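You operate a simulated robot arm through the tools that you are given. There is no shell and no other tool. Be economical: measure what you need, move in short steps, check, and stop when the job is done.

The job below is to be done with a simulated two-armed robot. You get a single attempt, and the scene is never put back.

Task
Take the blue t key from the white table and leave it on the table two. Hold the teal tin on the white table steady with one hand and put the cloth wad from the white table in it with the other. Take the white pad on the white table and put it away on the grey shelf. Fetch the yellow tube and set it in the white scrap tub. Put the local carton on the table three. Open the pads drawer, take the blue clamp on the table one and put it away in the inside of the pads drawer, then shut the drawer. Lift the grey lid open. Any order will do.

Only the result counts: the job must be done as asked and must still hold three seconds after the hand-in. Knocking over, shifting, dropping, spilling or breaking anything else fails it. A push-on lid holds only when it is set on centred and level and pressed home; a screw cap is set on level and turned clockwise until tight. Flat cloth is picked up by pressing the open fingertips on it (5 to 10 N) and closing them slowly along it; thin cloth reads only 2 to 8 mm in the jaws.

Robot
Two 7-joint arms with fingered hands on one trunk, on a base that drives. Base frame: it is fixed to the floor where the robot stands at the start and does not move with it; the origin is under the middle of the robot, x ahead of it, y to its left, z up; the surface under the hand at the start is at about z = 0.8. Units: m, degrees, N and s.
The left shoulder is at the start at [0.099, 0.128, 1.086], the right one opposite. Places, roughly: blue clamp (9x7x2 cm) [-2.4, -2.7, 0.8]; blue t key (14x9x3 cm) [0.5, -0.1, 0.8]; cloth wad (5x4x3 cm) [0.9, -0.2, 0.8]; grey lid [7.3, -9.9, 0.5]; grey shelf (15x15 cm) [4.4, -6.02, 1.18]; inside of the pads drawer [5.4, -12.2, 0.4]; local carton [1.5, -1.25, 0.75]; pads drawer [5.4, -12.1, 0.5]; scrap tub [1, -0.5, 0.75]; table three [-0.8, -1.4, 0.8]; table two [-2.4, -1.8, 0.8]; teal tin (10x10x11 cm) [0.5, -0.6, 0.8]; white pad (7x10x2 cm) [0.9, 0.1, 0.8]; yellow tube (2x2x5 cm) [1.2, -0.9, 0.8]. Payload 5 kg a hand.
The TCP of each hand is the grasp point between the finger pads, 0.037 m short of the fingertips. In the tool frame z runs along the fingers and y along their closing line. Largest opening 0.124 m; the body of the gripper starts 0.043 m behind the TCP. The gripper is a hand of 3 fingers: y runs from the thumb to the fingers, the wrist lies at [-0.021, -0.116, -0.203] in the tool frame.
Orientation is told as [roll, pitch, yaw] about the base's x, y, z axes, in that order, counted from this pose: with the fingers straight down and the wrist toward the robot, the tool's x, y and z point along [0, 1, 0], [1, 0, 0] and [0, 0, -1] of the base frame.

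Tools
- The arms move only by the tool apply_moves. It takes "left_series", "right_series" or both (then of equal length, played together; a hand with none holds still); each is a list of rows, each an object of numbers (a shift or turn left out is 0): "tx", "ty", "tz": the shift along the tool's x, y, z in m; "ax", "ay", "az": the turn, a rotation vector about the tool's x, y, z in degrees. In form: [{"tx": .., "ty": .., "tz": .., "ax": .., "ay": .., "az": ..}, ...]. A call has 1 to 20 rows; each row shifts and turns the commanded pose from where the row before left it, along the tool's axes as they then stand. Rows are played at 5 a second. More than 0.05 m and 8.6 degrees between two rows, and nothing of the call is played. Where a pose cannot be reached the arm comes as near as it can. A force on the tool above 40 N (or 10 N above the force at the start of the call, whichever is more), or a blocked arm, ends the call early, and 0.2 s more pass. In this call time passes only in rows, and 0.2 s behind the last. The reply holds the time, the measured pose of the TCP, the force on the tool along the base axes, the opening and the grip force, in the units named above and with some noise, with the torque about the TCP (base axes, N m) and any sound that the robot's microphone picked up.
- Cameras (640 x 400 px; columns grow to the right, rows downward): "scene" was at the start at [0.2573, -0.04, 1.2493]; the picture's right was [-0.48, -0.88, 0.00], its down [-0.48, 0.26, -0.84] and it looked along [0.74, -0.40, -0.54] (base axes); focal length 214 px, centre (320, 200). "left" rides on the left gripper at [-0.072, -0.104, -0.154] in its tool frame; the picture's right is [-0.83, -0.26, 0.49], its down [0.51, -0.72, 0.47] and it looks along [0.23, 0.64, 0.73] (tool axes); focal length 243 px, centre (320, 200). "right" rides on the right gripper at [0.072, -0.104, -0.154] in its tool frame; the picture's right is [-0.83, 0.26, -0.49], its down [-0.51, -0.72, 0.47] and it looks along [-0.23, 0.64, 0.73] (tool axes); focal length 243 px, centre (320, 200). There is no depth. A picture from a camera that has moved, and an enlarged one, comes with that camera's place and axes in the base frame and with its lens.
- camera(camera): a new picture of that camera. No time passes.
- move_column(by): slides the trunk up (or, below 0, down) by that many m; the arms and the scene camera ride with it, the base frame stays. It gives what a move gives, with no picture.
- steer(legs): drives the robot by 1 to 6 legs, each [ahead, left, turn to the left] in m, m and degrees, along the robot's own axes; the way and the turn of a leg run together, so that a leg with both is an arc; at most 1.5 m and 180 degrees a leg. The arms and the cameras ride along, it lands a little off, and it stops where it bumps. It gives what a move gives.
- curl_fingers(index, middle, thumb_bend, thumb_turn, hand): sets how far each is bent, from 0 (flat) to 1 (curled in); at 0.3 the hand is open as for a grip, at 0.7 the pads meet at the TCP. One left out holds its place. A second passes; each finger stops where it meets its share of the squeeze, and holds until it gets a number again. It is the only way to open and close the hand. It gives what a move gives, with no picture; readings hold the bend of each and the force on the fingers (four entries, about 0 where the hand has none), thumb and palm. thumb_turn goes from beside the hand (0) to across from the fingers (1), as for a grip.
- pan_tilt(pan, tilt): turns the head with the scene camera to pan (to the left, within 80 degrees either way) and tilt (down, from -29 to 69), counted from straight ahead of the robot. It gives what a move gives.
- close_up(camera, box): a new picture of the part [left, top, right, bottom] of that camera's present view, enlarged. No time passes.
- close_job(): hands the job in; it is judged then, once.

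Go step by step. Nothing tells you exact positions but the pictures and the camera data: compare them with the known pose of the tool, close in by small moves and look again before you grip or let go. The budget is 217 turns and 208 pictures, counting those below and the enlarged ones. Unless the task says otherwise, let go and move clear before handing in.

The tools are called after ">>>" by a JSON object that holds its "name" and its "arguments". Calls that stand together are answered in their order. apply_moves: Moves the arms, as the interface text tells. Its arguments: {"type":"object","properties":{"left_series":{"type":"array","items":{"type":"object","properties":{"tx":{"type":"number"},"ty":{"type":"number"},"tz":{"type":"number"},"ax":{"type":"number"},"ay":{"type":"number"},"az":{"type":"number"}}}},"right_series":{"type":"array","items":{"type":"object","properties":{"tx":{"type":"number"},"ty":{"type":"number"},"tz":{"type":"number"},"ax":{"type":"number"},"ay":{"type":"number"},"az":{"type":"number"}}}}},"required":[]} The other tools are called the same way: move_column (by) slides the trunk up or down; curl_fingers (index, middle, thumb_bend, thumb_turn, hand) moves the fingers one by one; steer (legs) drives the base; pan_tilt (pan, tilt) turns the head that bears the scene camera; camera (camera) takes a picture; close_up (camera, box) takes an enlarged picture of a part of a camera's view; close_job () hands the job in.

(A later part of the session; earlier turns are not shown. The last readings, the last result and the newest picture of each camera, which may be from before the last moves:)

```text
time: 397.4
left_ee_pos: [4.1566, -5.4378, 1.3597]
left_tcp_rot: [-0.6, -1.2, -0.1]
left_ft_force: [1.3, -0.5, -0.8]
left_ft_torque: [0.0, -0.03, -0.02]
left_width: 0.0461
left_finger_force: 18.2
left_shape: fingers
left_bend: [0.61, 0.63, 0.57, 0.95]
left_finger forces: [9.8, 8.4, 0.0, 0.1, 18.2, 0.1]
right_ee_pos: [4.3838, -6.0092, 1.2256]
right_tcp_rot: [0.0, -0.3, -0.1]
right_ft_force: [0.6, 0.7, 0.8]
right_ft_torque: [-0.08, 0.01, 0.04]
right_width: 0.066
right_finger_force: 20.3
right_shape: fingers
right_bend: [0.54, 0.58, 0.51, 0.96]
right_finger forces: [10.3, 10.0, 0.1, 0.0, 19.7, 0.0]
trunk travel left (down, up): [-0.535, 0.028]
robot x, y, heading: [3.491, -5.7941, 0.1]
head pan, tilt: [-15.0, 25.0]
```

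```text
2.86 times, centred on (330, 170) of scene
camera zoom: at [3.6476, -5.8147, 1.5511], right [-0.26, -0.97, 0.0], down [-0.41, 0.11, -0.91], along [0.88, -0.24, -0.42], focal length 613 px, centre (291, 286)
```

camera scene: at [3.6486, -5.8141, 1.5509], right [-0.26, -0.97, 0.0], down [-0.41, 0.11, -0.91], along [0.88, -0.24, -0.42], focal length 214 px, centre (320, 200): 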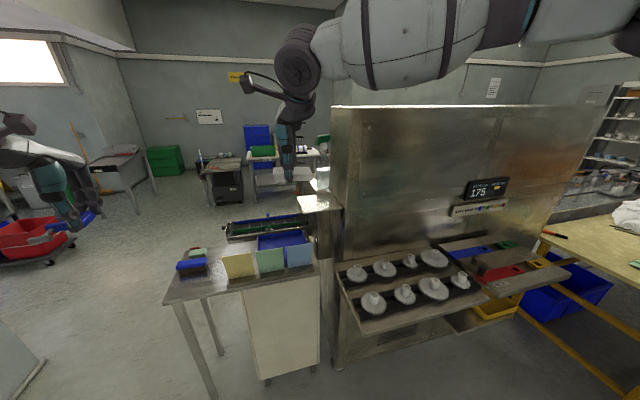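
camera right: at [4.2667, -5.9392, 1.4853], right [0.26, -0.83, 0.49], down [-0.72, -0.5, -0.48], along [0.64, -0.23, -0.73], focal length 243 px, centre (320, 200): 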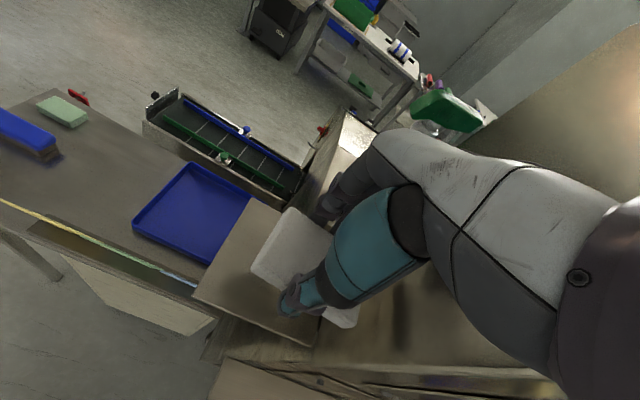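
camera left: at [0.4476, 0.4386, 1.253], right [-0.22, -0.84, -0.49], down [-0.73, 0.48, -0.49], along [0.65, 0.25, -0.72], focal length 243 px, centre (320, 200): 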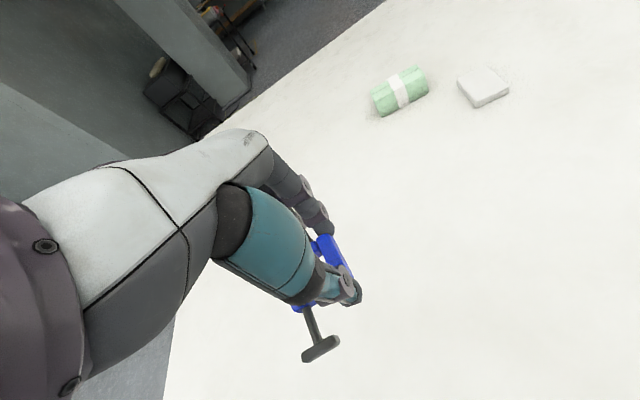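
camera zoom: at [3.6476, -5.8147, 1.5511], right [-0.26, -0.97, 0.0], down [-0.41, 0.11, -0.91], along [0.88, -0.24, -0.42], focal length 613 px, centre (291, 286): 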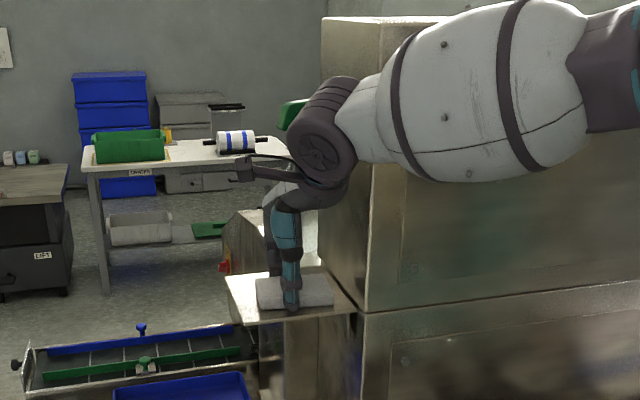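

The pad is at the surface. I'll lower a few millimetres to confirm contact, then release.

>>> {"name": "apply_moves", "arguments": {"right_series": [{"tz": 0.005}]}}

>>> {"name": "curl_fingers", "arguments": {"hand": "right", "index": 0.48, "middle": 0.48, "thumb_bend": 0.45}}

>>> {"name": "apply_moves", "arguments": {"right_series": [{"tz": -0.02}, {"tz": -0.03}, {"tz": -0.04}, {"tz": -0.04}, {"ty": -0.04}, {"ty": -0.04}, {"ty": -0.04}, {"ty": -0.04}]}}

>>> {"name": "close_up", "arguments": {"camera": "scene", "box": [260, 100, 400, 240]}}

```text
time: 397.8
left_ee_pos: [4.1555, -5.4383, 1.36]
left_tcp_rot: [-0.6, -1.5, 0.0]
left_ft_force: [0.4, 0.0, -0.9]
left_ft_torque: [-0.01, -0.03, 0.03]
left_width: 0.0459
left_finger_force: 18.5
left_shape: fingers
left_bend: [0.61, 0.63, 0.57, 0.95]
left_finger forces: [9.8, 8.4, 0.1, 0.1, 18.3, 0.0]
right_ee_pos: [4.3818, -6.0102, 1.2247]
right_tcp_rot: [0.0, -0.5, -0.1]
right_ft_force: [1.5, -0.7, 11.8]
right_ft_torque: [-0.06, 0.17, 0.02]
right_width: 0.0657
right_finger_force: 20.8
right_shape: fingers
right_bend: [0.54, 0.58, 0.51, 0.96]
right_finger forces: [11.1, 10.7, 0.0, 0.1, 19.3, 0.1]
trunk travel left (down, up): [-0.535, 0.028]
robot x, y, heading: [3.493, -5.7946, -0.1]
head pan, tilt: [-15.0, 25.0]
```

```text
time: 398.8
left_ee_pos: [4.1556, -5.4381, 1.3581]
left_tcp_rot: [-0.7, -1.3, -0.1]
left_ft_force: [0.3, -0.7, -1.7]
left_ft_torque: [-0.05, -0.02, -0.03]
left_width: 0.0461
left_finger_force: 17.9
left_shape: fingers
left_bend: [0.61, 0.63, 0.57, 0.95]
left_finger forces: [9.7, 8.4, 0.0, 0.1, 18.2, 0.1]
right_ee_pos: [4.3808, -6.0116, 1.222]
right_tcp_rot: [-0.1, -0.3, -0.2]
right_ft_force: [-1.5, -0.5, 7.5]
right_ft_torque: [-0.08, -0.17, 0.0]
right_width: 0.0782
right_finger_force: 4.0
right_shape: fingers
right_bend: [0.48, 0.5, 0.45, 0.97]
right_finger forces: [0.0, 6.7, 0.1, 0.0, 0.0, 0.0]
trunk travel left (down, up): [-0.535, 0.028]
robot x, y, heading: [3.4947, -5.7934, 0.2]
head pan, tilt: [-15.0, 25.0]
```

```text
time: 400.6
left_ee_pos: [4.1545, -5.4388, 1.3609]
left_tcp_rot: [-0.6, -1.4, 0.0]
left_ft_force: [-0.6, -0.7, -0.9]
left_ft_torque: [-0.01, -0.06, 0.0]
left_width: 0.046
left_finger_force: 18.5
left_shape: fingers
left_bend: [0.61, 0.63, 0.57, 0.95]
left_finger forces: [9.8, 8.4, 0.1, 0.0, 18.3, 0.0]
right_ee_pos: [4.2218, -6.0101, 1.351]
right_tcp_rot: [0.1, -0.4, -0.3]
right_ft_force: [0.1, -0.7, -0.7]
right_ft_torque: [-0.02, -0.02, 0.02]
right_width: 0.0784
right_finger_force: 0.1
right_shape: fingers
right_bend: [0.48, 0.48, 0.45, 0.97]
right_finger forces: [0.1, 0.0, 0.0, 0.1, 0.0, 0.0]
trunk travel left (down, up): [-0.535, 0.028]
robot x, y, heading: [3.4894, -5.791, -0.0]
head pan, tilt: [-15.0, 25.0]
```

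```text
2.86 times, centred on (330, 170) of scene
camera zoom: at [3.645, -5.8152, 1.5514], right [-0.26, -0.97, 0.0], down [-0.41, 0.11, -0.91], along [0.88, -0.23, -0.42], focal length 613 px, centre (291, 286)
```

zoom: 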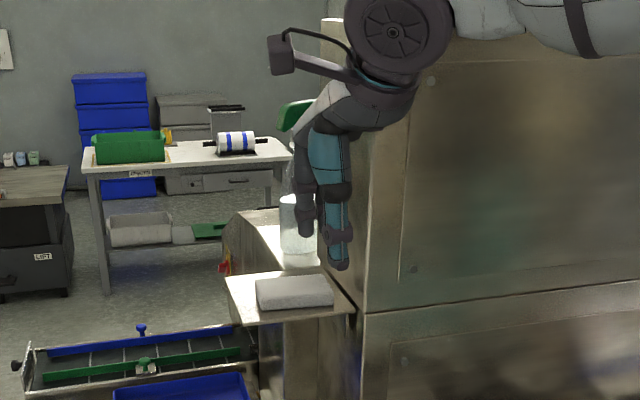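

The pad lies on the grey shelf. Now the drawer: I'll back out, turn south and look for a route.

>>> {"name": "steer", "arguments": {"legs": [[-1.2, 0.2, 0], [0, 0, -75]]}}

>>> {"name": "pan_tilt", "arguments": {"pan": 0, "tilt": 15}}

>>> {"name": "camera", "arguments": {"camera": "scene"}}

```text
time: 410.0
left_ee_pos: [2.8196, -6.1348, 1.3586]
left_tcp_rot: [-0.6, -1.3, -73.1]
left_ft_force: [0.2, 0.3, -1.2]
left_ft_torque: [-0.06, 0.02, 0.0]
left_width: 0.0458
left_finger_force: 17.6
left_shape: fingers
left_bend: [0.61, 0.64, 0.57, 0.95]
left_finger forces: [9.5, 8.2, 0.1, 0.0, 17.6, 0.0]
right_ee_pos: [2.2922, -6.3675, 1.3499]
right_tcp_rot: [0.1, -0.2, -73.2]
right_ft_force: [0.6, 0.6, 1.3]
right_ft_torque: [-0.01, -0.02, 0.01]
right_width: 0.0784
right_finger_force: 0.1
right_shape: fingers
right_bend: [0.48, 0.48, 0.45, 0.97]
right_finger forces: [0.1, 0.1, 0.0, 0.0, 0.0, 0.1]
trunk travel left (down, up): [-0.535, 0.028]
robot x, y, heading: [2.2832, -5.6068, -72.9]
head pan, tilt: [-15.0, 25.0]
```

```text
time: 410.7
left_ee_pos: [2.8197, -6.1353, 1.3593]
left_tcp_rot: [-0.6, -1.3, -73.0]
left_ft_force: [0.0, 0.4, -1.1]
left_ft_torque: [0.0, 0.03, -0.03]
left_width: 0.0454
left_finger_force: 17.2
left_shape: fingers
left_bend: [0.61, 0.64, 0.57, 0.95]
left_finger forces: [9.5, 8.0, 0.0, 0.0, 17.7, 0.1]
right_ee_pos: [2.2915, -6.3664, 1.3505]
right_tcp_rot: [0.0, -0.2, -73.2]
right_ft_force: [0.2, -0.3, -0.3]
right_ft_torque: [-0.02, -0.02, 0.0]
right_width: 0.0783
right_finger_force: 0.0
right_shape: fingers
right_bend: [0.48, 0.48, 0.45, 0.97]
right_finger forces: [0.0, 0.0, 0.1, 0.1, 0.0, 0.0]
trunk travel left (down, up): [-0.535, 0.028]
robot x, y, heading: [2.286, -5.6074, -73.0]
head pan, tilt: [0.0, 15.0]
```

```text
59 pictures are left
camera scene: at [2.3324, -5.7531, 1.5672], right [-0.96, -0.29, 0.0], down [-0.08, 0.25, -0.97], along [0.28, -0.92, -0.26], focal length 214 px, centre (320, 200)
```

scene: 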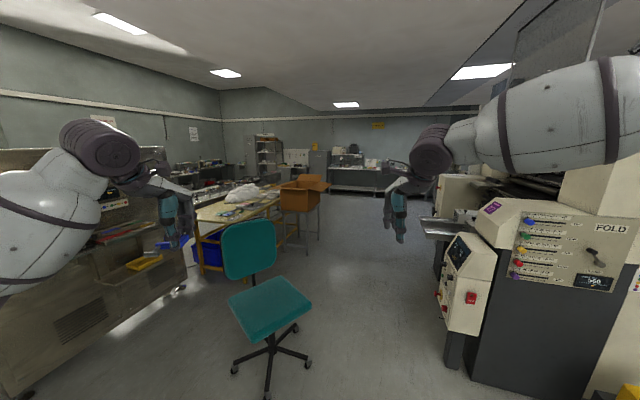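

There's a passage between the chair (≈3.03, -6.79) and the folding machine (x<1.76, tray to 2.04). I'll go straight south along x≈2.3.

>>> {"name": "steer", "arguments": {"legs": [[0, 0, -17], [1.4, 0, 0], [1.5, 0, 0], [0, 0, 40]]}}

>>> {"name": "camera", "arguments": {"camera": "scene"}}

```text
time: 427.6
left_ee_pos: [2.9623, -8.7985, 1.3585]
left_tcp_rot: [-0.6, -1.3, -50.3]
left_ft_force: [0.1, -0.3, -1.8]
left_ft_torque: [-0.05, 0.02, -0.01]
left_width: 0.0451
left_finger_force: 16.9
left_shape: fingers
left_bend: [0.61, 0.64, 0.57, 0.95]
left_finger forces: [9.4, 8.0, 0.1, 0.0, 17.3, 0.0]
right_ee_pos: [2.5654, -9.214, 1.349]
right_tcp_rot: [0.1, -0.2, -50.4]
right_ft_force: [0.4, -0.5, -0.2]
right_ft_torque: [0.0, 0.01, 0.02]
right_width: 0.078
right_finger_force: 0.1
right_shape: fingers
right_bend: [0.48, 0.48, 0.45, 0.97]
right_finger forces: [0.0, 0.0, 0.0, 0.1, 0.1, 0.0]
trunk travel left (down, up): [-0.535, 0.028]
robot x, y, heading: [2.2687, -8.5119, -50.3]
head pan, tilt: [0.0, 15.0]
```

```text
58 pictures are left
camera scene: at [2.3677, -8.6327, 1.5673], right [-0.77, -0.64, 0.0], down [-0.16, 0.2, -0.97], along [0.62, -0.74, -0.26], focal length 214 px, centre (320, 200)
```

scene: 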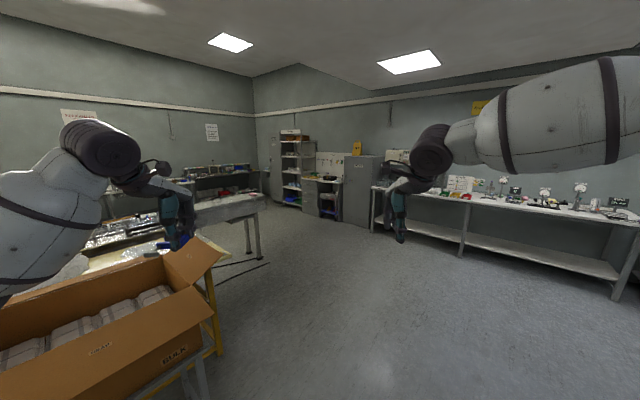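

The workbench with drawers appears at (325,190), matching (5.4, -12.1). I'll drive toward it along a clear diagonal, then face south.

>>> {"name": "steer", "arguments": {"legs": [[1.5, 0, 0], [1.25, 0, 0], [0, 0, -40], [0, 1.1, 0]]}}

>>> {"name": "pan_tilt", "arguments": {"pan": 0, "tilt": 40}}

>>> {"name": "camera", "arguments": {"camera": "scene"}}

```text
time: 452.3
left_ee_pos: [5.447, -11.3238, 1.359]
left_tcp_rot: [-0.6, -1.2, -90.5]
left_ft_force: [-0.1, 0.1, -1.7]
left_ft_torque: [-0.03, -0.01, 0.01]
left_width: 0.0452
left_finger_force: 17.2
left_shape: fingers
left_bend: [0.61, 0.64, 0.57, 0.95]
left_finger forces: [9.1, 7.8, 0.1, 0.0, 17.1, 0.0]
right_ee_pos: [4.8753, -11.3875, 1.3494]
right_tcp_rot: [0.0, -0.1, -90.6]
right_ft_force: [-0.4, 0.6, 0.3]
right_ft_torque: [0.0, 0.04, 0.0]
right_width: 0.0786
right_finger_force: 0.0
right_shape: fingers
right_bend: [0.48, 0.48, 0.45, 0.97]
right_finger forces: [0.0, 0.0, 0.0, 0.0, 0.1, 0.1]
trunk travel left (down, up): [-0.535, 0.028]
robot x, y, heading: [5.0985, -10.6521, -90.5]
head pan, tilt: [0.0, 15.0]
```

```text
time: 453.2
left_ee_pos: [5.447, -11.3235, 1.3584]
left_tcp_rot: [-0.7, -1.3, -90.5]
left_ft_force: [-0.4, 0.2, -1.5]
left_ft_torque: [0.02, 0.04, -0.01]
left_width: 0.0449
left_finger_force: 17.1
left_shape: fingers
left_bend: [0.61, 0.64, 0.57, 0.95]
left_finger forces: [9.2, 7.8, 0.1, 0.0, 17.2, 0.0]
right_ee_pos: [4.8751, -11.3867, 1.3491]
right_tcp_rot: [0.1, -0.3, -90.6]
right_ft_force: [-0.3, -0.2, 0.2]
right_ft_torque: [-0.03, -0.02, 0.0]
right_width: 0.0784
right_finger_force: 0.0
right_shape: fingers
right_bend: [0.48, 0.48, 0.45, 0.97]
right_finger forces: [0.0, 0.0, 0.0, 0.0, 0.1, 0.0]
trunk travel left (down, up): [-0.535, 0.028]
robot x, y, heading: [5.0975, -10.6518, -90.4]
head pan, tilt: [0.0, 40.0]
```

```text
57 pictures are left
camera scene: at [5.0966, -10.805, 1.5278], right [-1.0, 0.01, 0.0], down [0.01, 0.64, -0.77], along [-0.01, -0.77, -0.64], focal length 214 px, centre (320, 200)
```

scene: 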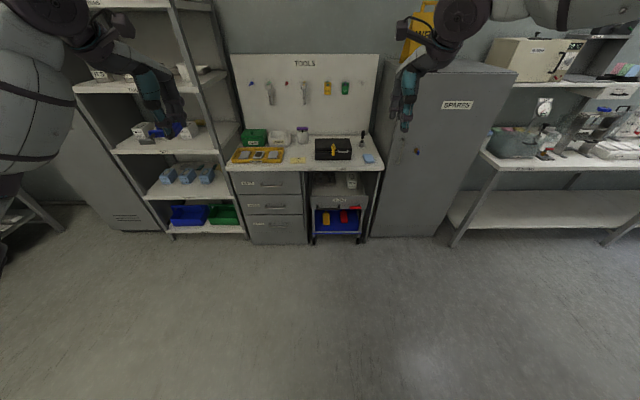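

I see the tool bench with three labelled drawers. I'll zoom in on the labels.

>>> {"name": "close_up", "arguments": {"camera": "scene", "box": [220, 150, 380, 250]}}

```text
4.00 times, centred on (300, 200) of scene
camera zoom: at [5.0966, -10.805, 1.5278], right [-1.0, 0.01, 0.0], down [0.01, 0.64, -0.77], along [-0.01, -0.77, -0.64], focal length 858 px, centre (400, 200)
```

zoom: 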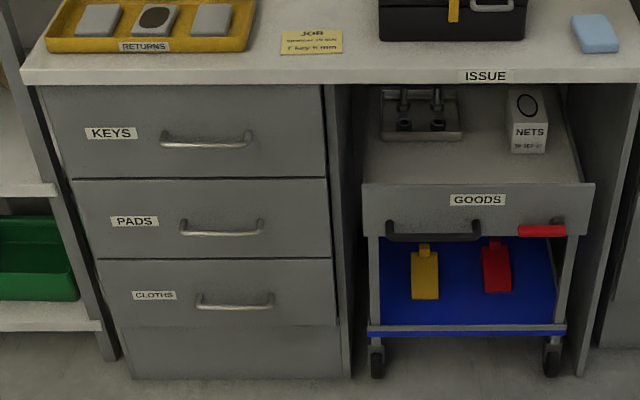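

The middle drawer is PADS; its handle is at about (5.405, -11.965, 0.497), 15 cm wide. I'll lower the trunk, line up, and pitch the right hand 45° forward to grasp the handle.

>>> {"name": "move_column", "arguments": {"by": -0.5}}

>>> {"name": "steer", "arguments": {"legs": [[0, 0.3, 0.5], [0.2, 0, 0]]}}

>>> {"name": "apply_moves", "arguments": {"right_series": [{"ax": -7.5}, {"ax": -7.5}, {"ax": -7.5}, {"ax": -7.5}, {"ax": -7.5}, {"ax": -7.5}]}}

>>> {"name": "camera", "arguments": {"camera": "scene"}}

```text
refused: -0.5 is not a number from -0.4 to 0.4
```

```text
time: 457.6
left_ee_pos: [5.7501, -11.5149, 1.362]
left_tcp_rot: [-0.6, -1.6, -89.8]
left_ft_force: [0.0, 1.2, -0.4]
left_ft_torque: [-0.01, 0.01, 0.01]
left_width: 0.0452
left_finger_force: 17.6
left_shape: fingers
left_bend: [0.61, 0.64, 0.57, 0.95]
left_finger forces: [9.3, 7.8, 0.0, 0.0, 17.3, 0.1]
right_ee_pos: [5.1796, -11.5836, 1.3554]
right_tcp_rot: [0.0, -0.6, -90.0]
right_ft_force: [-0.2, 0.3, 0.6]
right_ft_torque: [-0.06, 0.0, 0.0]
right_width: 0.0786
right_finger_force: 0.1
right_shape: fingers
right_bend: [0.48, 0.48, 0.45, 0.97]
right_finger forces: [0.1, 0.0, 0.1, 0.1, 0.0, 0.0]
trunk travel left (down, up): [-0.535, 0.028]
robot x, y, heading: [5.394, -10.8582, -89.8]
head pan, tilt: [0.0, 40.0]
```

```text
time: 459.0
left_ee_pos: [5.7503, -11.5199, 1.3577]
left_tcp_rot: [-0.5, -1.2, -89.9]
left_ft_force: [-0.3, 0.3, -1.1]
left_ft_torque: [-0.01, 0.06, 0.0]
left_width: 0.045
left_finger_force: 17.0
left_shape: fingers
left_bend: [0.61, 0.64, 0.57, 0.95]
left_finger forces: [9.3, 7.9, 0.0, 0.0, 17.2, 0.0]
right_ee_pos: [5.1793, -11.5889, 1.3493]
right_tcp_rot: [0.2, -45.3, -90.1]
right_ft_force: [-0.3, -0.7, -0.3]
right_ft_torque: [0.0, 0.0, 0.02]
right_width: 0.0783
right_finger_force: 0.1
right_shape: fingers
right_bend: [0.48, 0.48, 0.45, 0.97]
right_finger forces: [0.0, 0.0, 0.0, 0.0, 0.0, 0.0]
trunk travel left (down, up): [-0.535, 0.028]
robot x, y, heading: [5.3903, -10.8576, -90.0]
head pan, tilt: [0.0, 40.0]
```

```text
55 pictures are left
camera scene: at [5.3942, -11.0047, 1.5275], right [-1.0, 0.0, 0.0], down [0.0, 0.64, -0.77], along [0.0, -0.77, -0.64], focal length 214 px, centre (320, 200)
```

scene: 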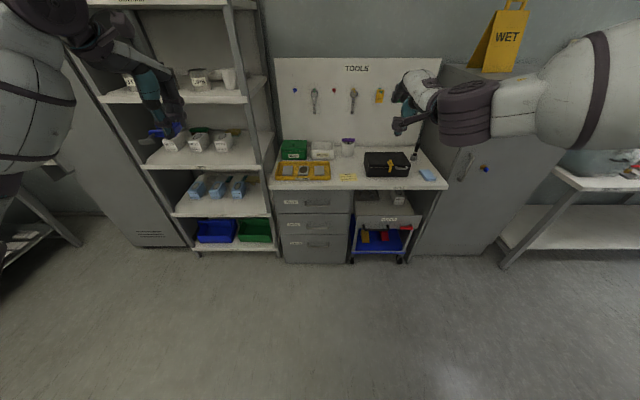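

I'll lower the trunk in two steps and look again from the lower viewpoint.

>>> {"name": "move_column", "arguments": {"by": -0.38}}

>>> {"name": "move_column", "arguments": {"by": -0.14}}

>>> {"name": "close_up", "arguments": {"camera": "scene", "box": [240, 60, 480, 240]}}

>>> {"name": "camera", "arguments": {"camera": "right"}}

```text
time: 462.7
left_ee_pos: [5.7517, -11.5185, 0.9792]
left_tcp_rot: [-0.6, -1.3, -89.9]
left_ft_force: [0.2, -0.3, -1.8]
left_ft_torque: [-0.01, 0.02, 0.01]
left_width: 0.0453
left_finger_force: 17.4
left_shape: fingers
left_bend: [0.61, 0.64, 0.57, 0.95]
left_finger forces: [9.3, 7.8, 0.0, 0.0, 17.2, 0.0]
right_ee_pos: [5.1795, -11.5875, 0.9712]
right_tcp_rot: [0.0, -45.4, -90.0]
right_ft_force: [-0.3, 0.3, 0.6]
right_ft_torque: [0.03, 0.01, 0.01]
right_width: 0.0783
right_finger_force: 0.1
right_shape: fingers
right_bend: [0.48, 0.48, 0.45, 0.97]
right_finger forces: [0.1, 0.1, 0.0, 0.1, 0.0, 0.0]
trunk travel left (down, up): [-0.155, 0.408]
robot x, y, heading: [5.3952, -10.8548, -89.9]
head pan, tilt: [0.0, 40.0]
```

```text
time: 464.4
left_ee_pos: [5.7507, -11.5189, 0.8403]
left_tcp_rot: [-0.5, -1.4, -89.9]
left_ft_force: [-0.5, -0.1, -1.0]
left_ft_torque: [-0.02, -0.01, 0.0]
left_width: 0.0451
left_finger_force: 17.3
left_shape: fingers
left_bend: [0.61, 0.64, 0.57, 0.95]
left_finger forces: [9.3, 7.7, 0.0, 0.0, 17.2, 0.1]
right_ee_pos: [5.1808, -11.5972, 0.8338]
right_tcp_rot: [0.0, -44.4, -90.1]
right_ft_force: [0.2, -0.4, 0.5]
right_ft_torque: [-0.01, -0.02, -0.03]
right_width: 0.0786
right_finger_force: 0.1
right_shape: fingers
right_bend: [0.48, 0.48, 0.45, 0.97]
right_finger forces: [0.0, 0.0, 0.0, 0.1, 0.0, 0.1]
trunk travel left (down, up): [-0.015, 0.548]
robot x, y, heading: [5.3954, -10.8552, -89.9]
head pan, tilt: [0.0, 40.0]
```

```text
2.22 times, centred on (360, 150) of scene
camera zoom: at [5.3955, -11.2038, 0.9561], right [-1.0, 0.0, 0.0], down [0.0, 0.64, -0.77], along [0.0, -0.77, -0.64], focal length 477 px, centre (231, 311)
```

zoom: 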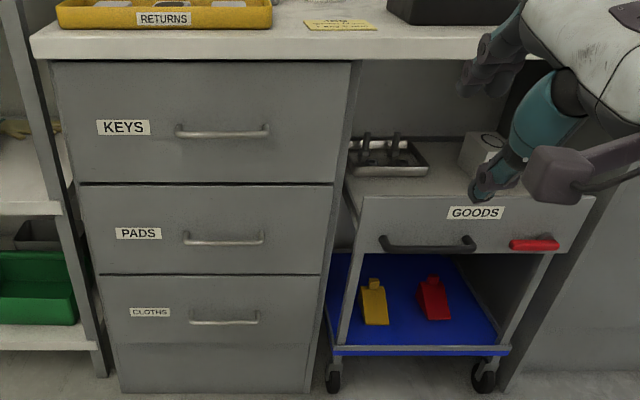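

```text
53 pictures are left
camera right: at [5.2532, -11.4172, 0.8682], right [-0.83, 0.16, 0.53], down [-0.51, 0.18, -0.84], along [-0.23, -0.97, -0.07], focal length 243 px, centre (320, 200)
```

right: 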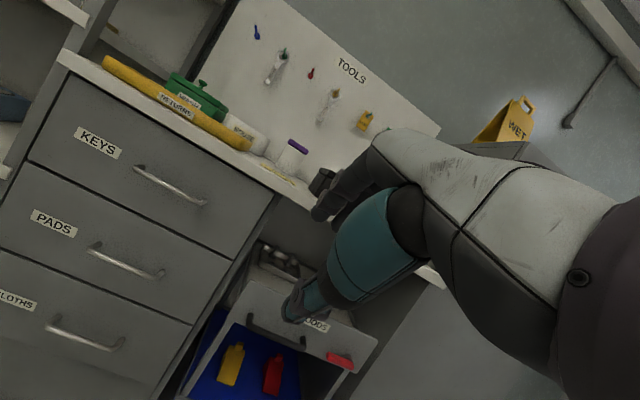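

The PADS handle triangulates to (5.41, -11.98, 0.487). I'll lower the right hand to just above that height, keep the left hand back, and set a small finger opening.

>>> {"name": "curl_fingers", "arguments": {"hand": "right", "index": 0.57, "middle": 0.57, "thumb_bend": 0.52}}

>>> {"name": "apply_moves", "arguments": {"right_series": [{"tx": 0.029, "ty": -0.0263, "tz": 0.0263}, {"tx": 0.029, "ty": -0.0263, "tz": 0.0263}, {"tx": 0.029, "ty": -0.0263, "tz": 0.0263}, {"tx": 0.029, "ty": -0.0263, "tz": 0.0263}, {"tx": 0.029, "ty": -0.0263, "tz": 0.0263}, {"tx": 0.029, "ty": -0.0263, "tz": 0.0263}, {"tx": 0.029, "ty": -0.0263, "tz": 0.0263}], "left_series": [{"ty": -0.022, "tz": -0.015}, {"ty": -0.022, "tz": -0.015}, {"ty": -0.022, "tz": -0.015}, {"ty": -0.022, "tz": -0.015}, {"ty": -0.022, "tz": -0.015}, {"ty": -0.022, "tz": -0.015}, {"ty": -0.022, "tz": -0.015}]}}

>>> {"name": "steer", "arguments": {"legs": [[0.3, 0, 0]]}}

>>> {"name": "camera", "arguments": {"camera": "right"}}

>>> {"name": "camera", "arguments": {"camera": "scene"}}

```text
time: 465.4
left_ee_pos: [5.7514, -11.5196, 0.8396]
left_tcp_rot: [-0.6, -1.4, -89.9]
left_ft_force: [0.5, 0.3, -1.4]
left_ft_torque: [-0.05, 0.04, 0.02]
left_width: 0.0451
left_finger_force: 17.1
left_shape: fingers
left_bend: [0.61, 0.64, 0.57, 0.95]
left_finger forces: [9.3, 7.8, 0.1, 0.0, 17.2, 0.0]
right_ee_pos: [5.18, -11.5979, 0.8309]
right_tcp_rot: [0.0, -44.4, -89.9]
right_ft_force: [-0.1, 0.5, 0.5]
right_ft_torque: [0.05, 0.02, 0.02]
right_width: 0.0558
right_finger_force: 0.0
right_shape: fingers
right_bend: [0.56, 0.56, 0.52, 0.97]
right_finger forces: [0.0, 0.0, 0.0, 0.0, 0.0, 0.0]
trunk travel left (down, up): [-0.015, 0.548]
robot x, y, heading: [5.3956, -10.8589, -89.9]
head pan, tilt: [0.0, 40.0]
```

```text
time: 466.9
left_ee_pos: [5.7499, -11.3626, 0.9404]
left_tcp_rot: [-0.4, -1.2, -89.9]
left_ft_force: [-0.3, -0.4, -1.9]
left_ft_torque: [-0.01, -0.03, 0.02]
left_width: 0.0452
left_finger_force: 17.4
left_shape: fingers
left_bend: [0.61, 0.64, 0.57, 0.95]
left_finger forces: [9.2, 7.9, 0.0, 0.0, 17.2, 0.0]
right_ee_pos: [5.3821, -11.6018, 0.5714]
right_tcp_rot: [0.1, -44.5, -90.2]
right_ft_force: [-0.3, -1.0, 0.6]
right_ft_torque: [0.03, -0.05, 0.04]
right_width: 0.0556
right_finger_force: 0.0
right_shape: fingers
right_bend: [0.56, 0.56, 0.52, 0.97]
right_finger forces: [0.0, 0.0, 0.0, 0.0, 0.0, 0.0]
right hand out of reach, approached as far as the arm can: row 1
trunk travel left (down, up): [-0.015, 0.548]
robot x, y, heading: [5.3951, -10.8569, -89.8]
head pan, tilt: [0.0, 40.0]
```

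```text
time: 469.0
left_ee_pos: [5.752, -11.661, 0.9401]
left_tcp_rot: [-0.7, -1.4, -89.9]
left_ft_force: [-0.3, -0.2, -1.3]
left_ft_torque: [-0.01, 0.01, -0.01]
left_width: 0.0451
left_finger_force: 16.9
left_shape: fingers
left_bend: [0.61, 0.64, 0.57, 0.95]
left_finger forces: [9.4, 7.9, 0.1, 0.1, 17.3, 0.0]
right_ee_pos: [5.3843, -11.8991, 0.5705]
right_tcp_rot: [0.0, -44.4, -90.0]
right_ft_force: [-0.5, -0.5, -0.2]
right_ft_torque: [0.04, 0.04, 0.02]
right_width: 0.0557
right_finger_force: 0.1
right_shape: fingers
right_bend: [0.56, 0.56, 0.52, 0.97]
right_finger forces: [0.0, 0.1, 0.0, 0.1, 0.0, 0.0]
trunk travel left (down, up): [-0.015, 0.548]
robot x, y, heading: [5.395, -11.1525, -90.0]
head pan, tilt: [0.0, 40.0]
```

```text
52 pictures are left
camera right: at [5.4573, -11.7186, 0.608], right [-0.83, 0.16, 0.53], down [-0.51, 0.19, -0.84], along [-0.23, -0.97, -0.07], focal length 243 px, centre (320, 200)
```

right: 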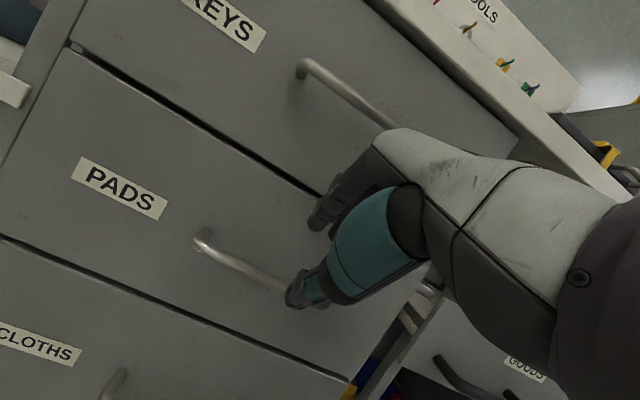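

```text
51 pictures are left
camera scene: at [5.3962, -11.5019, 0.9559], right [-1.0, 0.0, 0.0], down [0.0, 0.64, -0.77], along [0.0, -0.77, -0.64], focal length 214 px, centre (320, 200)
```

scene: 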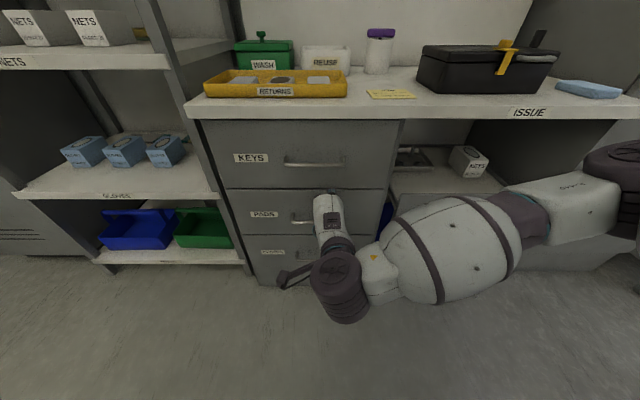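

The hand is well aligned with the handle bar. I'll advance along the tool axis to straddle it.

>>> {"name": "apply_moves", "arguments": {"right_series": [{"tz": 0.03}, {"tz": 0.03}, {"tz": 0.025}, {"tz": 0.01}, {"tz": 0.008}]}}

>>> {"name": "camera", "arguments": {"camera": "right"}}

```text
time: 469.7
left_ee_pos: [5.7508, -11.6577, 0.9414]
left_tcp_rot: [-0.5, -1.3, -90.0]
left_ft_force: [-0.1, -1.1, -1.6]
left_ft_torque: [-0.01, 0.02, 0.01]
left_width: 0.0453
left_finger_force: 16.9
left_shape: fingers
left_bend: [0.61, 0.64, 0.57, 0.95]
left_finger forces: [9.2, 7.9, 0.1, 0.0, 17.4, 0.0]
right_ee_pos: [5.3859, -11.9412, 0.5228]
right_tcp_rot: [0.3, -44.2, -89.7]
right_ft_force: [-3.6, 33.3, 6.7]
right_ft_torque: [-0.43, 0.05, -0.47]
right_width: 0.0454
right_finger_force: 16.7
right_shape: fingers
right_bend: [0.63, 0.63, 0.52, 0.97]
right_finger forces: [11.0, 22.7, 0.0, 0.0, 0.0, 0.1]
trunk travel left (down, up): [-0.015, 0.548]
robot x, y, heading: [5.3918, -11.1523, -90.0]
head pan, tilt: [0.0, 40.0]
stopped in row 3 (right hand): the force on the tool passed its limit at 45 N (the readings are from after the stop); the commanded pose is now the measured one
```

```text
50 pictures are left
camera right: at [5.4582, -11.76, 0.5593], right [-0.83, 0.15, 0.53], down [-0.51, 0.18, -0.84], along [-0.22, -0.97, -0.08], focal length 243 px, centre (320, 200)
```

right: 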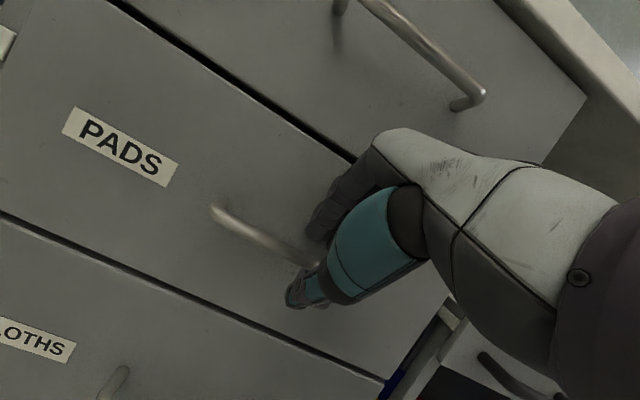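

The fingertips touch the drawer face just behind the bar, which is at about y -11.962, z 0.495. I'll ease back slightly, slide down a bit, and close on the bar.

>>> {"name": "apply_moves", "arguments": {"right_series": [{"ty": -0.006, "tz": -0.004}, {"ty": -0.008, "tz": 0.012}]}}

>>> {"name": "curl_fingers", "arguments": {"hand": "right", "index": 0.78, "middle": 0.78, "thumb_bend": 0.74}}

>>> {"name": "camera", "arguments": {"camera": "right"}}

```text
time: 470.3
left_ee_pos: [5.753, -11.6575, 0.9426]
left_tcp_rot: [-0.7, -1.4, -89.9]
left_ft_force: [-0.4, 0.2, -1.7]
left_ft_torque: [-0.04, 0.01, -0.01]
left_width: 0.045
left_finger_force: 17.5
left_shape: fingers
left_bend: [0.61, 0.64, 0.57, 0.95]
left_finger forces: [9.3, 7.8, 0.1, 0.0, 17.3, 0.1]
right_ee_pos: [5.3865, -11.9381, 0.508]
right_tcp_rot: [0.3, -44.5, -89.8]
right_ft_force: [-0.1, 29.7, 8.6]
right_ft_torque: [-0.66, 0.1, -0.3]
right_width: 0.0482
right_finger_force: 13.9
right_shape: fingers
right_bend: [0.61, 0.61, 0.52, 0.97]
right_finger forces: [8.7, 20.5, 0.1, 0.0, 0.0, 0.0]
trunk travel left (down, up): [-0.015, 0.548]
robot x, y, heading: [5.3908, -11.1527, -89.7]
head pan, tilt: [0.0, 40.0]
```

```text
time: 471.3
left_ee_pos: [5.751, -11.6603, 0.9388]
left_tcp_rot: [-0.7, -1.3, -90.1]
left_ft_force: [-0.3, -0.4, -0.9]
left_ft_torque: [-0.05, 0.02, 0.0]
left_width: 0.0453
left_finger_force: 16.8
left_shape: fingers
left_bend: [0.61, 0.64, 0.57, 0.95]
left_finger forces: [9.3, 7.9, 0.0, 0.1, 17.3, 0.1]
right_ee_pos: [5.3855, -11.9416, 0.5041]
right_tcp_rot: [0.2, -44.2, -89.9]
right_ft_force: [-6.4, -2.0, -12.6]
right_ft_torque: [-0.55, 0.16, -0.09]
right_width: 0.0022
right_finger_force: 28.0
right_shape: fingers
right_bend: [0.76, 0.75, 0.69, 0.97]
right_finger forces: [10.2, 34.2, 0.0, 0.1, 12.2, 0.1]
trunk travel left (down, up): [-0.015, 0.548]
robot x, y, heading: [5.3946, -11.1548, -90.1]
head pan, tilt: [0.0, 40.0]
```

```text
49 pictures are left
camera right: at [5.4575, -11.7599, 0.5412], right [-0.83, 0.15, 0.53], down [-0.51, 0.19, -0.84], along [-0.23, -0.97, -0.08], focal length 243 px, centre (320, 200)
```

right: 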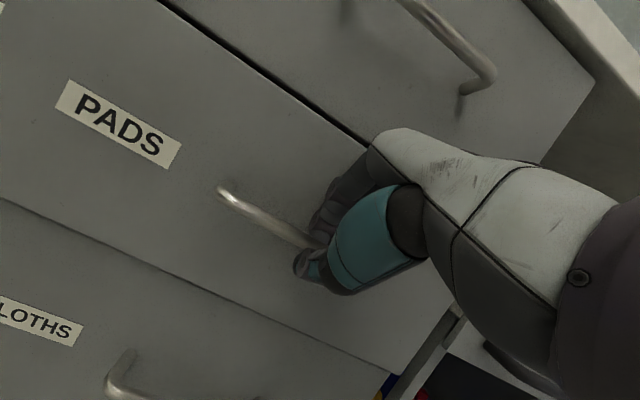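

The fingers have closed around the bar. I'll test by pulling back 4 cm.

>>> {"name": "apply_moves", "arguments": {"right_series": [{"ty": -0.0071, "tz": -0.0071}, {"ty": -0.0071, "tz": -0.0071}, {"ty": -0.0071, "tz": -0.0071}, {"ty": -0.0071, "tz": -0.0071}]}}

>>> {"name": "camera", "arguments": {"camera": "right"}}

```text
time: 472.3
left_ee_pos: [5.7521, -11.6614, 0.9408]
left_tcp_rot: [-0.5, -1.2, -89.9]
left_ft_force: [0.0, -0.5, -2.0]
left_ft_torque: [0.02, 0.02, 0.01]
left_width: 0.045
left_finger_force: 17.9
left_shape: fingers
left_bend: [0.61, 0.64, 0.57, 0.95]
left_finger forces: [9.3, 7.9, 0.1, 0.0, 17.3, 0.0]
right_ee_pos: [5.3845, -11.9024, 0.5052]
right_tcp_rot: [0.2, -44.1, -89.9]
right_ft_force: [-11.4, -0.3, -20.7]
right_ft_torque: [-0.48, 0.11, -0.2]
right_width: 0.003
right_finger_force: 29.8
right_shape: fingers
right_bend: [0.76, 0.74, 0.69, 0.97]
right_finger forces: [10.2, 35.2, 0.0, 0.0, 13.4, 0.1]
trunk travel left (down, up): [-0.015, 0.548]
robot x, y, heading: [5.3965, -11.154, -89.8]
head pan, tilt: [0.0, 40.0]
```

```text
48 pictures are left
camera right: at [5.4576, -11.7204, 0.542], right [-0.83, 0.15, 0.53], down [-0.51, 0.19, -0.84], along [-0.23, -0.97, -0.08], focal length 243 px, centre (320, 200)
```

right: 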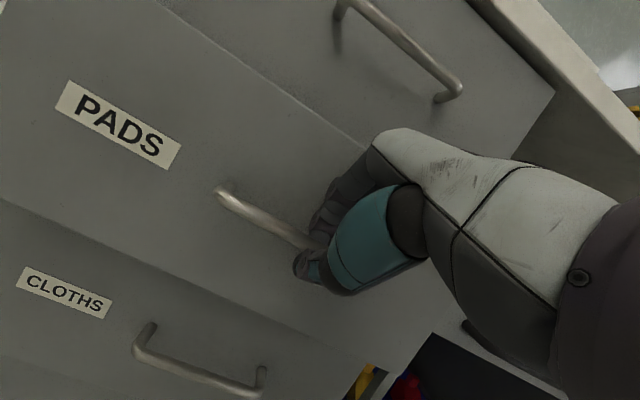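

The drawer is opening with the hand. I'll back the robot up 0.24 m to open it further.

>>> {"name": "steer", "arguments": {"legs": [[-0.24, 0, 0]]}}

>>> {"name": "camera", "arguments": {"camera": "scene"}}

>>> {"name": "camera", "arguments": {"camera": "left"}}

```text
time: 474.1
left_ee_pos: [5.7511, -11.4177, 0.9408]
left_tcp_rot: [-0.6, -1.2, -90.0]
left_ft_force: [-0.2, -0.8, -1.2]
left_ft_torque: [-0.06, 0.03, -0.02]
left_width: 0.0452
left_finger_force: 17.3
left_shape: fingers
left_bend: [0.61, 0.64, 0.57, 0.95]
left_finger forces: [9.3, 7.9, 0.0, 0.0, 17.2, 0.0]
right_ee_pos: [5.3838, -11.6577, 0.5063]
right_tcp_rot: [0.3, -44.3, -89.8]
right_ft_force: [-4.3, -2.4, -18.3]
right_ft_torque: [-0.52, 0.14, -0.12]
right_width: 0.0043
right_finger_force: 27.3
right_shape: fingers
right_bend: [0.76, 0.74, 0.68, 0.97]
right_finger forces: [10.7, 30.6, 0.0, 0.0, 13.5, 0.1]
trunk travel left (down, up): [-0.015, 0.548]
robot x, y, heading: [5.3916, -10.9105, -90.2]
head pan, tilt: [0.0, 40.0]
```

```text
47 pictures are left
camera scene: at [5.3951, -11.2589, 0.9556], right [-1.0, 0.0, 0.0], down [0.0, 0.64, -0.77], along [0.0, -0.77, -0.64], focal length 214 px, centre (320, 200)
```

scene: 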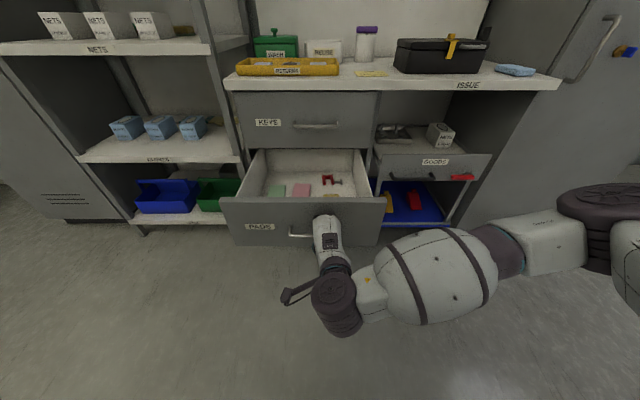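

```text
46 pictures are left
camera left: at [5.6798, -11.3096, 1.0914], right [-0.83, 0.25, -0.49], down [0.5, 0.71, -0.49], along [0.22, -0.66, -0.72], focal length 243 px, centre (320, 200)
```

left: 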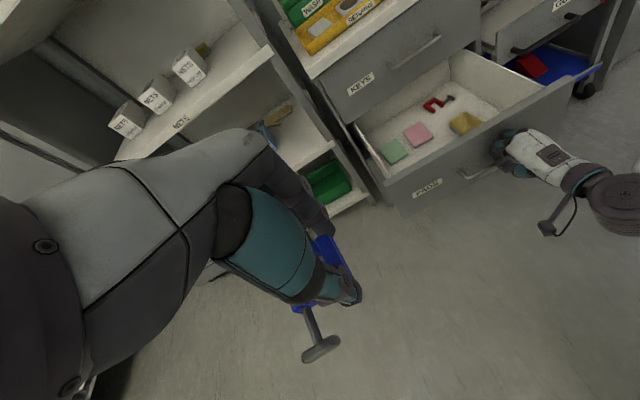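

The drawer is open about 28 cm. There's a free area just behind the front panel on the left, around (5.55, -11.83). I'll bring the clamp over it.

>>> {"name": "apply_moves", "arguments": {"left_series": [{"tx": -0.02, "ty": 0.0415}, {"tx": -0.02, "ty": 0.0415}, {"tx": -0.02, "ty": 0.0415}, {"tx": -0.02, "ty": 0.0415}, {"tx": -0.02, "ty": 0.0415}, {"tx": -0.02, "ty": 0.0415}, {"tx": -0.02, "ty": 0.0415}, {"tx": -0.02, "ty": 0.0415}, {"tx": -0.02, "ty": 0.0415}, {"tx": -0.02, "ty": 0.0415}, {"tz": 0.045}, {"tz": 0.045}, {"tz": 0.045}]}}

>>> {"name": "camera", "arguments": {"camera": "left"}}

>>> {"name": "camera", "arguments": {"camera": "scene"}}

```text
time: 476.9
left_ee_pos: [5.5499, -11.8365, 0.8156]
left_tcp_rot: [-0.7, -1.3, -89.9]
left_ft_force: [-0.3, 0.2, -1.5]
left_ft_torque: [-0.09, 0.01, -0.01]
left_width: 0.0451
left_finger_force: 17.4
left_shape: fingers
left_bend: [0.61, 0.64, 0.57, 0.95]
left_finger forces: [9.1, 7.8, 0.0, 0.0, 17.1, 0.0]
right_ee_pos: [5.3842, -11.6587, 0.5052]
right_tcp_rot: [0.1, -44.3, -89.9]
right_ft_force: [-0.3, -1.5, -18.6]
right_ft_torque: [-0.59, 0.15, -0.04]
right_width: 0.0036
right_finger_force: 29.8
right_shape: fingers
right_bend: [0.76, 0.74, 0.68, 0.97]
right_finger forces: [11.1, 34.0, 0.1, 0.0, 14.5, 0.1]
trunk travel left (down, up): [-0.015, 0.548]
robot x, y, heading: [5.3944, -10.9119, -89.9]
head pan, tilt: [0.0, 40.0]
```

```text
45 pictures are left
camera left: at [5.4785, -11.7268, 0.9671], right [-0.84, 0.25, -0.49], down [0.5, 0.71, -0.49], along [0.22, -0.66, -0.72], focal length 243 px, centre (320, 200)
```

left: 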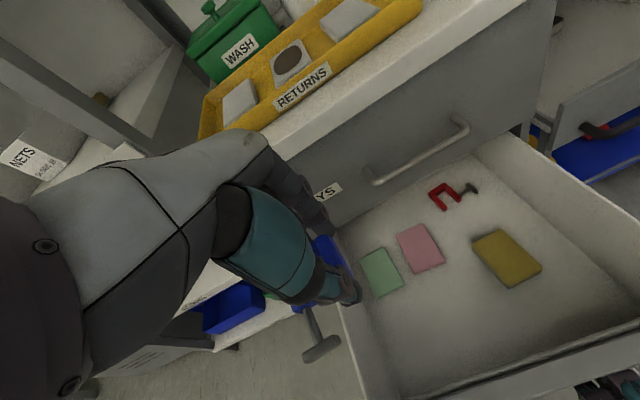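

```text
44 pictures are left
camera scene: at [5.3952, -11.2594, 0.9554], right [-1.0, 0.0, 0.0], down [0.0, 0.64, -0.76], along [0.0, -0.76, -0.64], focal length 214 px, centre (320, 200)
```

scene: 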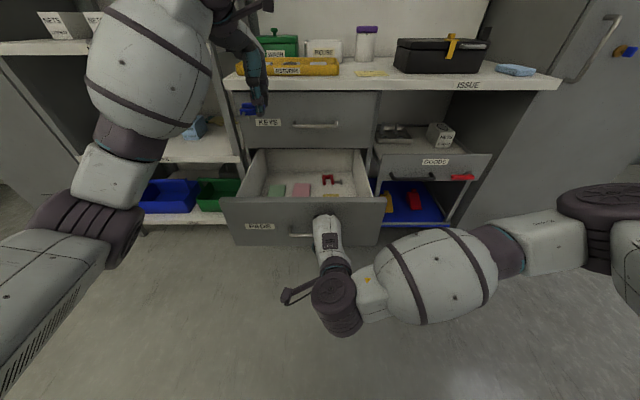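

The clamp is above the free area, with the inner left wall at x≈5.628. I'll shift 1 cm inward and descend into the drawer.

>>> {"name": "apply_moves", "arguments": {"left_series": [{"tx": -0.012, "tz": 0.04}, {"tz": 0.045}, {"tz": 0.045}, {"tz": 0.045}, {"tz": 0.045}, {"tz": 0.04}]}}

>>> {"name": "camera", "arguments": {"camera": "left"}}

>>> {"name": "close_up", "arguments": {"camera": "scene", "box": [190, 90, 410, 260]}}

```text
time: 478.3
left_ee_pos: [5.5341, -11.842, 0.5562]
left_tcp_rot: [-0.6, -1.3, -90.0]
left_ft_force: [0.0, -0.3, -1.6]
left_ft_torque: [0.01, 0.02, -0.02]
left_width: 0.0448
left_finger_force: 17.1
left_shape: fingers
left_bend: [0.61, 0.64, 0.57, 0.95]
left_finger forces: [9.3, 7.7, 0.0, 0.0, 17.0, 0.0]
right_ee_pos: [5.3839, -11.6584, 0.5061]
right_tcp_rot: [0.2, -44.2, -89.9]
right_ft_force: [-1.7, -1.0, -18.4]
right_ft_torque: [-0.6, 0.14, -0.05]
right_width: 0.0042
right_finger_force: 28.9
right_shape: fingers
right_bend: [0.76, 0.74, 0.68, 0.97]
right_finger forces: [10.9, 32.6, 0.0, 0.1, 14.4, 0.0]
trunk travel left (down, up): [-0.015, 0.548]
robot x, y, heading: [5.3937, -10.9095, -90.0]
head pan, tilt: [0.0, 40.0]
```

```text
43 pictures are left
camera left: at [5.4626, -11.7335, 0.7076], right [-0.83, 0.25, -0.49], down [0.5, 0.71, -0.49], along [0.22, -0.66, -0.72], focal length 243 px, centre (320, 200)
```

left: 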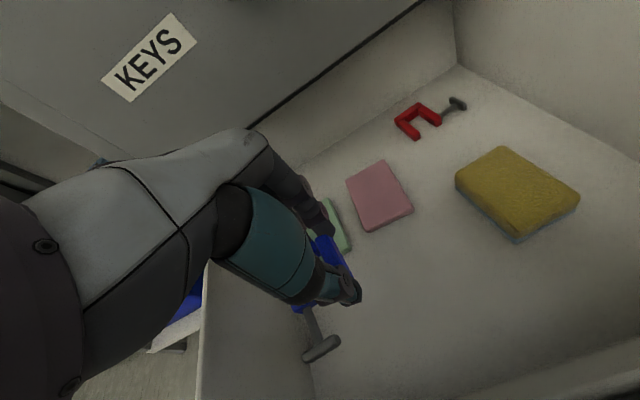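

```text
2.35 times, centred on (300, 175) of scene
camera zoom: at [5.3952, -11.2591, 0.9555], right [-1.0, 0.0, 0.0], down [0.0, 0.64, -0.77], along [0.0, -0.77, -0.64], focal length 505 px, centre (367, 259)
```

zoom: 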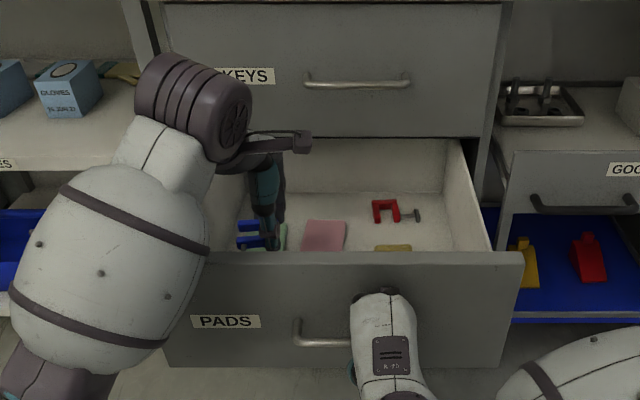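

The clamp clears the pads. I'll lower gently to the drawer floor.

>>> {"name": "apply_moves", "arguments": {"left_series": [{"tz": 0.03}, {"tz": 0.02}, {"tz": 0.01}]}}

>>> {"name": "close_up", "arguments": {"camera": "left", "box": [200, 130, 420, 390]}}

```text
time: 479.1
left_ee_pos: [5.5344, -11.8425, 0.4958]
left_tcp_rot: [-0.6, -1.2, -90.0]
left_ft_force: [-0.4, 1.1, -1.4]
left_ft_torque: [-0.03, 0.05, 0.03]
left_width: 0.045
left_finger_force: 17.0
left_shape: fingers
left_bend: [0.61, 0.64, 0.57, 0.95]
left_finger forces: [9.2, 7.7, 0.0, 0.0, 17.1, 0.1]
right_ee_pos: [5.3843, -11.6578, 0.504]
right_tcp_rot: [0.2, -44.1, -89.9]
right_ft_force: [-2.7, -0.1, -17.1]
right_ft_torque: [-0.64, 0.13, -0.1]
right_width: 0.0036
right_finger_force: 29.3
right_shape: fingers
right_bend: [0.76, 0.74, 0.68, 0.97]
right_finger forces: [10.8, 33.9, 0.1, 0.0, 14.7, 0.0]
trunk travel left (down, up): [-0.015, 0.548]
robot x, y, heading: [5.3923, -10.9159, -89.7]
head pan, tilt: [0.0, 40.0]
```

```text
1.54 times, centred on (310, 260) of left
camera zoom: at [5.463, -11.734, 0.6474], right [-0.83, 0.25, -0.49], down [0.5, 0.71, -0.49], along [0.22, -0.66, -0.72], focal length 373 px, centre (335, 108)
```

zoom: 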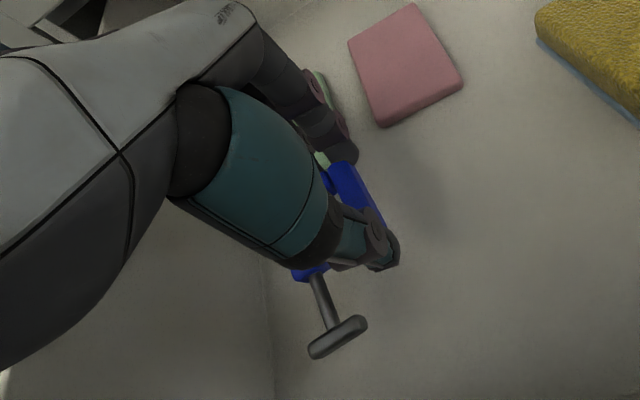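

Still about 3 cm above the floor. I'll ease back 8 mm for clearance from the green pad and continue down.

>>> {"name": "apply_moves", "arguments": {"left_series": [{"ty": -0.008, "tz": 0.015}, {"tz": 0.012}, {"tz": 0.007}]}}

>>> {"name": "close_up", "arguments": {"camera": "left", "box": [200, 130, 420, 390]}}

```text
time: 479.9
left_ee_pos: [5.5337, -11.8357, 0.4616]
left_tcp_rot: [-0.6, -1.2, -90.1]
left_ft_force: [-0.1, -0.5, -1.7]
left_ft_torque: [-0.01, 0.01, 0.01]
left_width: 0.045
left_finger_force: 16.9
left_shape: fingers
left_bend: [0.61, 0.64, 0.57, 0.95]
left_finger forces: [9.2, 7.7, 0.0, 0.1, 17.1, 0.0]
right_ee_pos: [5.3842, -11.6595, 0.5049]
right_tcp_rot: [0.2, -44.2, -90.0]
right_ft_force: [-2.9, -0.2, -17.0]
right_ft_torque: [-0.66, 0.14, -0.12]
right_width: 0.0039
right_finger_force: 29.2
right_shape: fingers
right_bend: [0.76, 0.74, 0.68, 0.97]
right_finger forces: [10.9, 33.9, 0.0, 0.1, 14.6, 0.1]
trunk travel left (down, up): [-0.015, 0.548]
robot x, y, heading: [5.3919, -10.9068, -90.0]
head pan, tilt: [0.0, 40.0]
```

```text
1.54 times, centred on (310, 260) of left
camera zoom: at [5.4632, -11.727, 0.6132], right [-0.83, 0.25, -0.49], down [0.5, 0.71, -0.49], along [0.22, -0.66, -0.72], focal length 373 px, centre (335, 108)
```

zoom: 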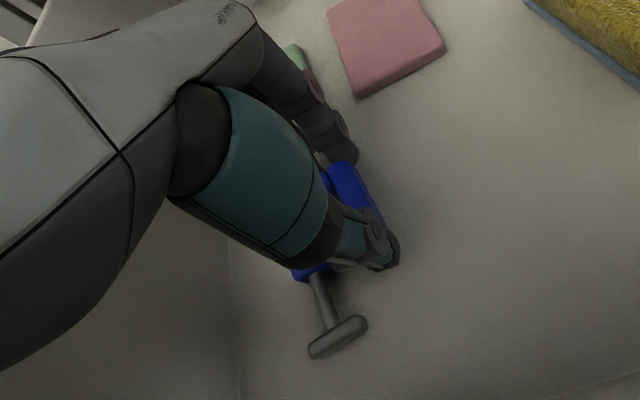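

Shadows show it is close. I'll lower a bit more.

>>> {"name": "apply_moves", "arguments": {"left_series": [{"tz": 0.008}, {"tz": 0.006}, {"tz": 0.005}]}}

```text
time: 480.7
left_ee_pos: [5.5348, -11.8355, 0.4577]
left_tcp_rot: [-0.6, -2.3, -89.8]
left_ft_force: [-0.5, 0.9, -0.3]
left_ft_torque: [0.01, -0.02, -0.02]
left_width: 0.0446
left_finger_force: 17.2
left_shape: fingers
left_bend: [0.61, 0.64, 0.57, 0.95]
left_finger forces: [9.1, 7.9, 0.0, 0.1, 17.2, 0.1]
right_ee_pos: [5.3842, -11.655, 0.5113]
right_tcp_rot: [0.3, -44.7, -90.0]
right_ft_force: [-0.2, -11.2, -31.7]
right_ft_torque: [-0.56, 0.13, -0.06]
right_width: 0.0096
right_finger_force: 22.8
right_shape: fingers
right_bend: [0.77, 0.74, 0.65, 0.97]
right_finger forces: [7.4, 16.7, 0.0, 0.0, 21.6, 0.0]
trunk travel left (down, up): [-0.015, 0.548]
robot x, y, heading: [5.3915, -10.9097, -89.6]
head pan, tilt: [0.0, 40.0]
```

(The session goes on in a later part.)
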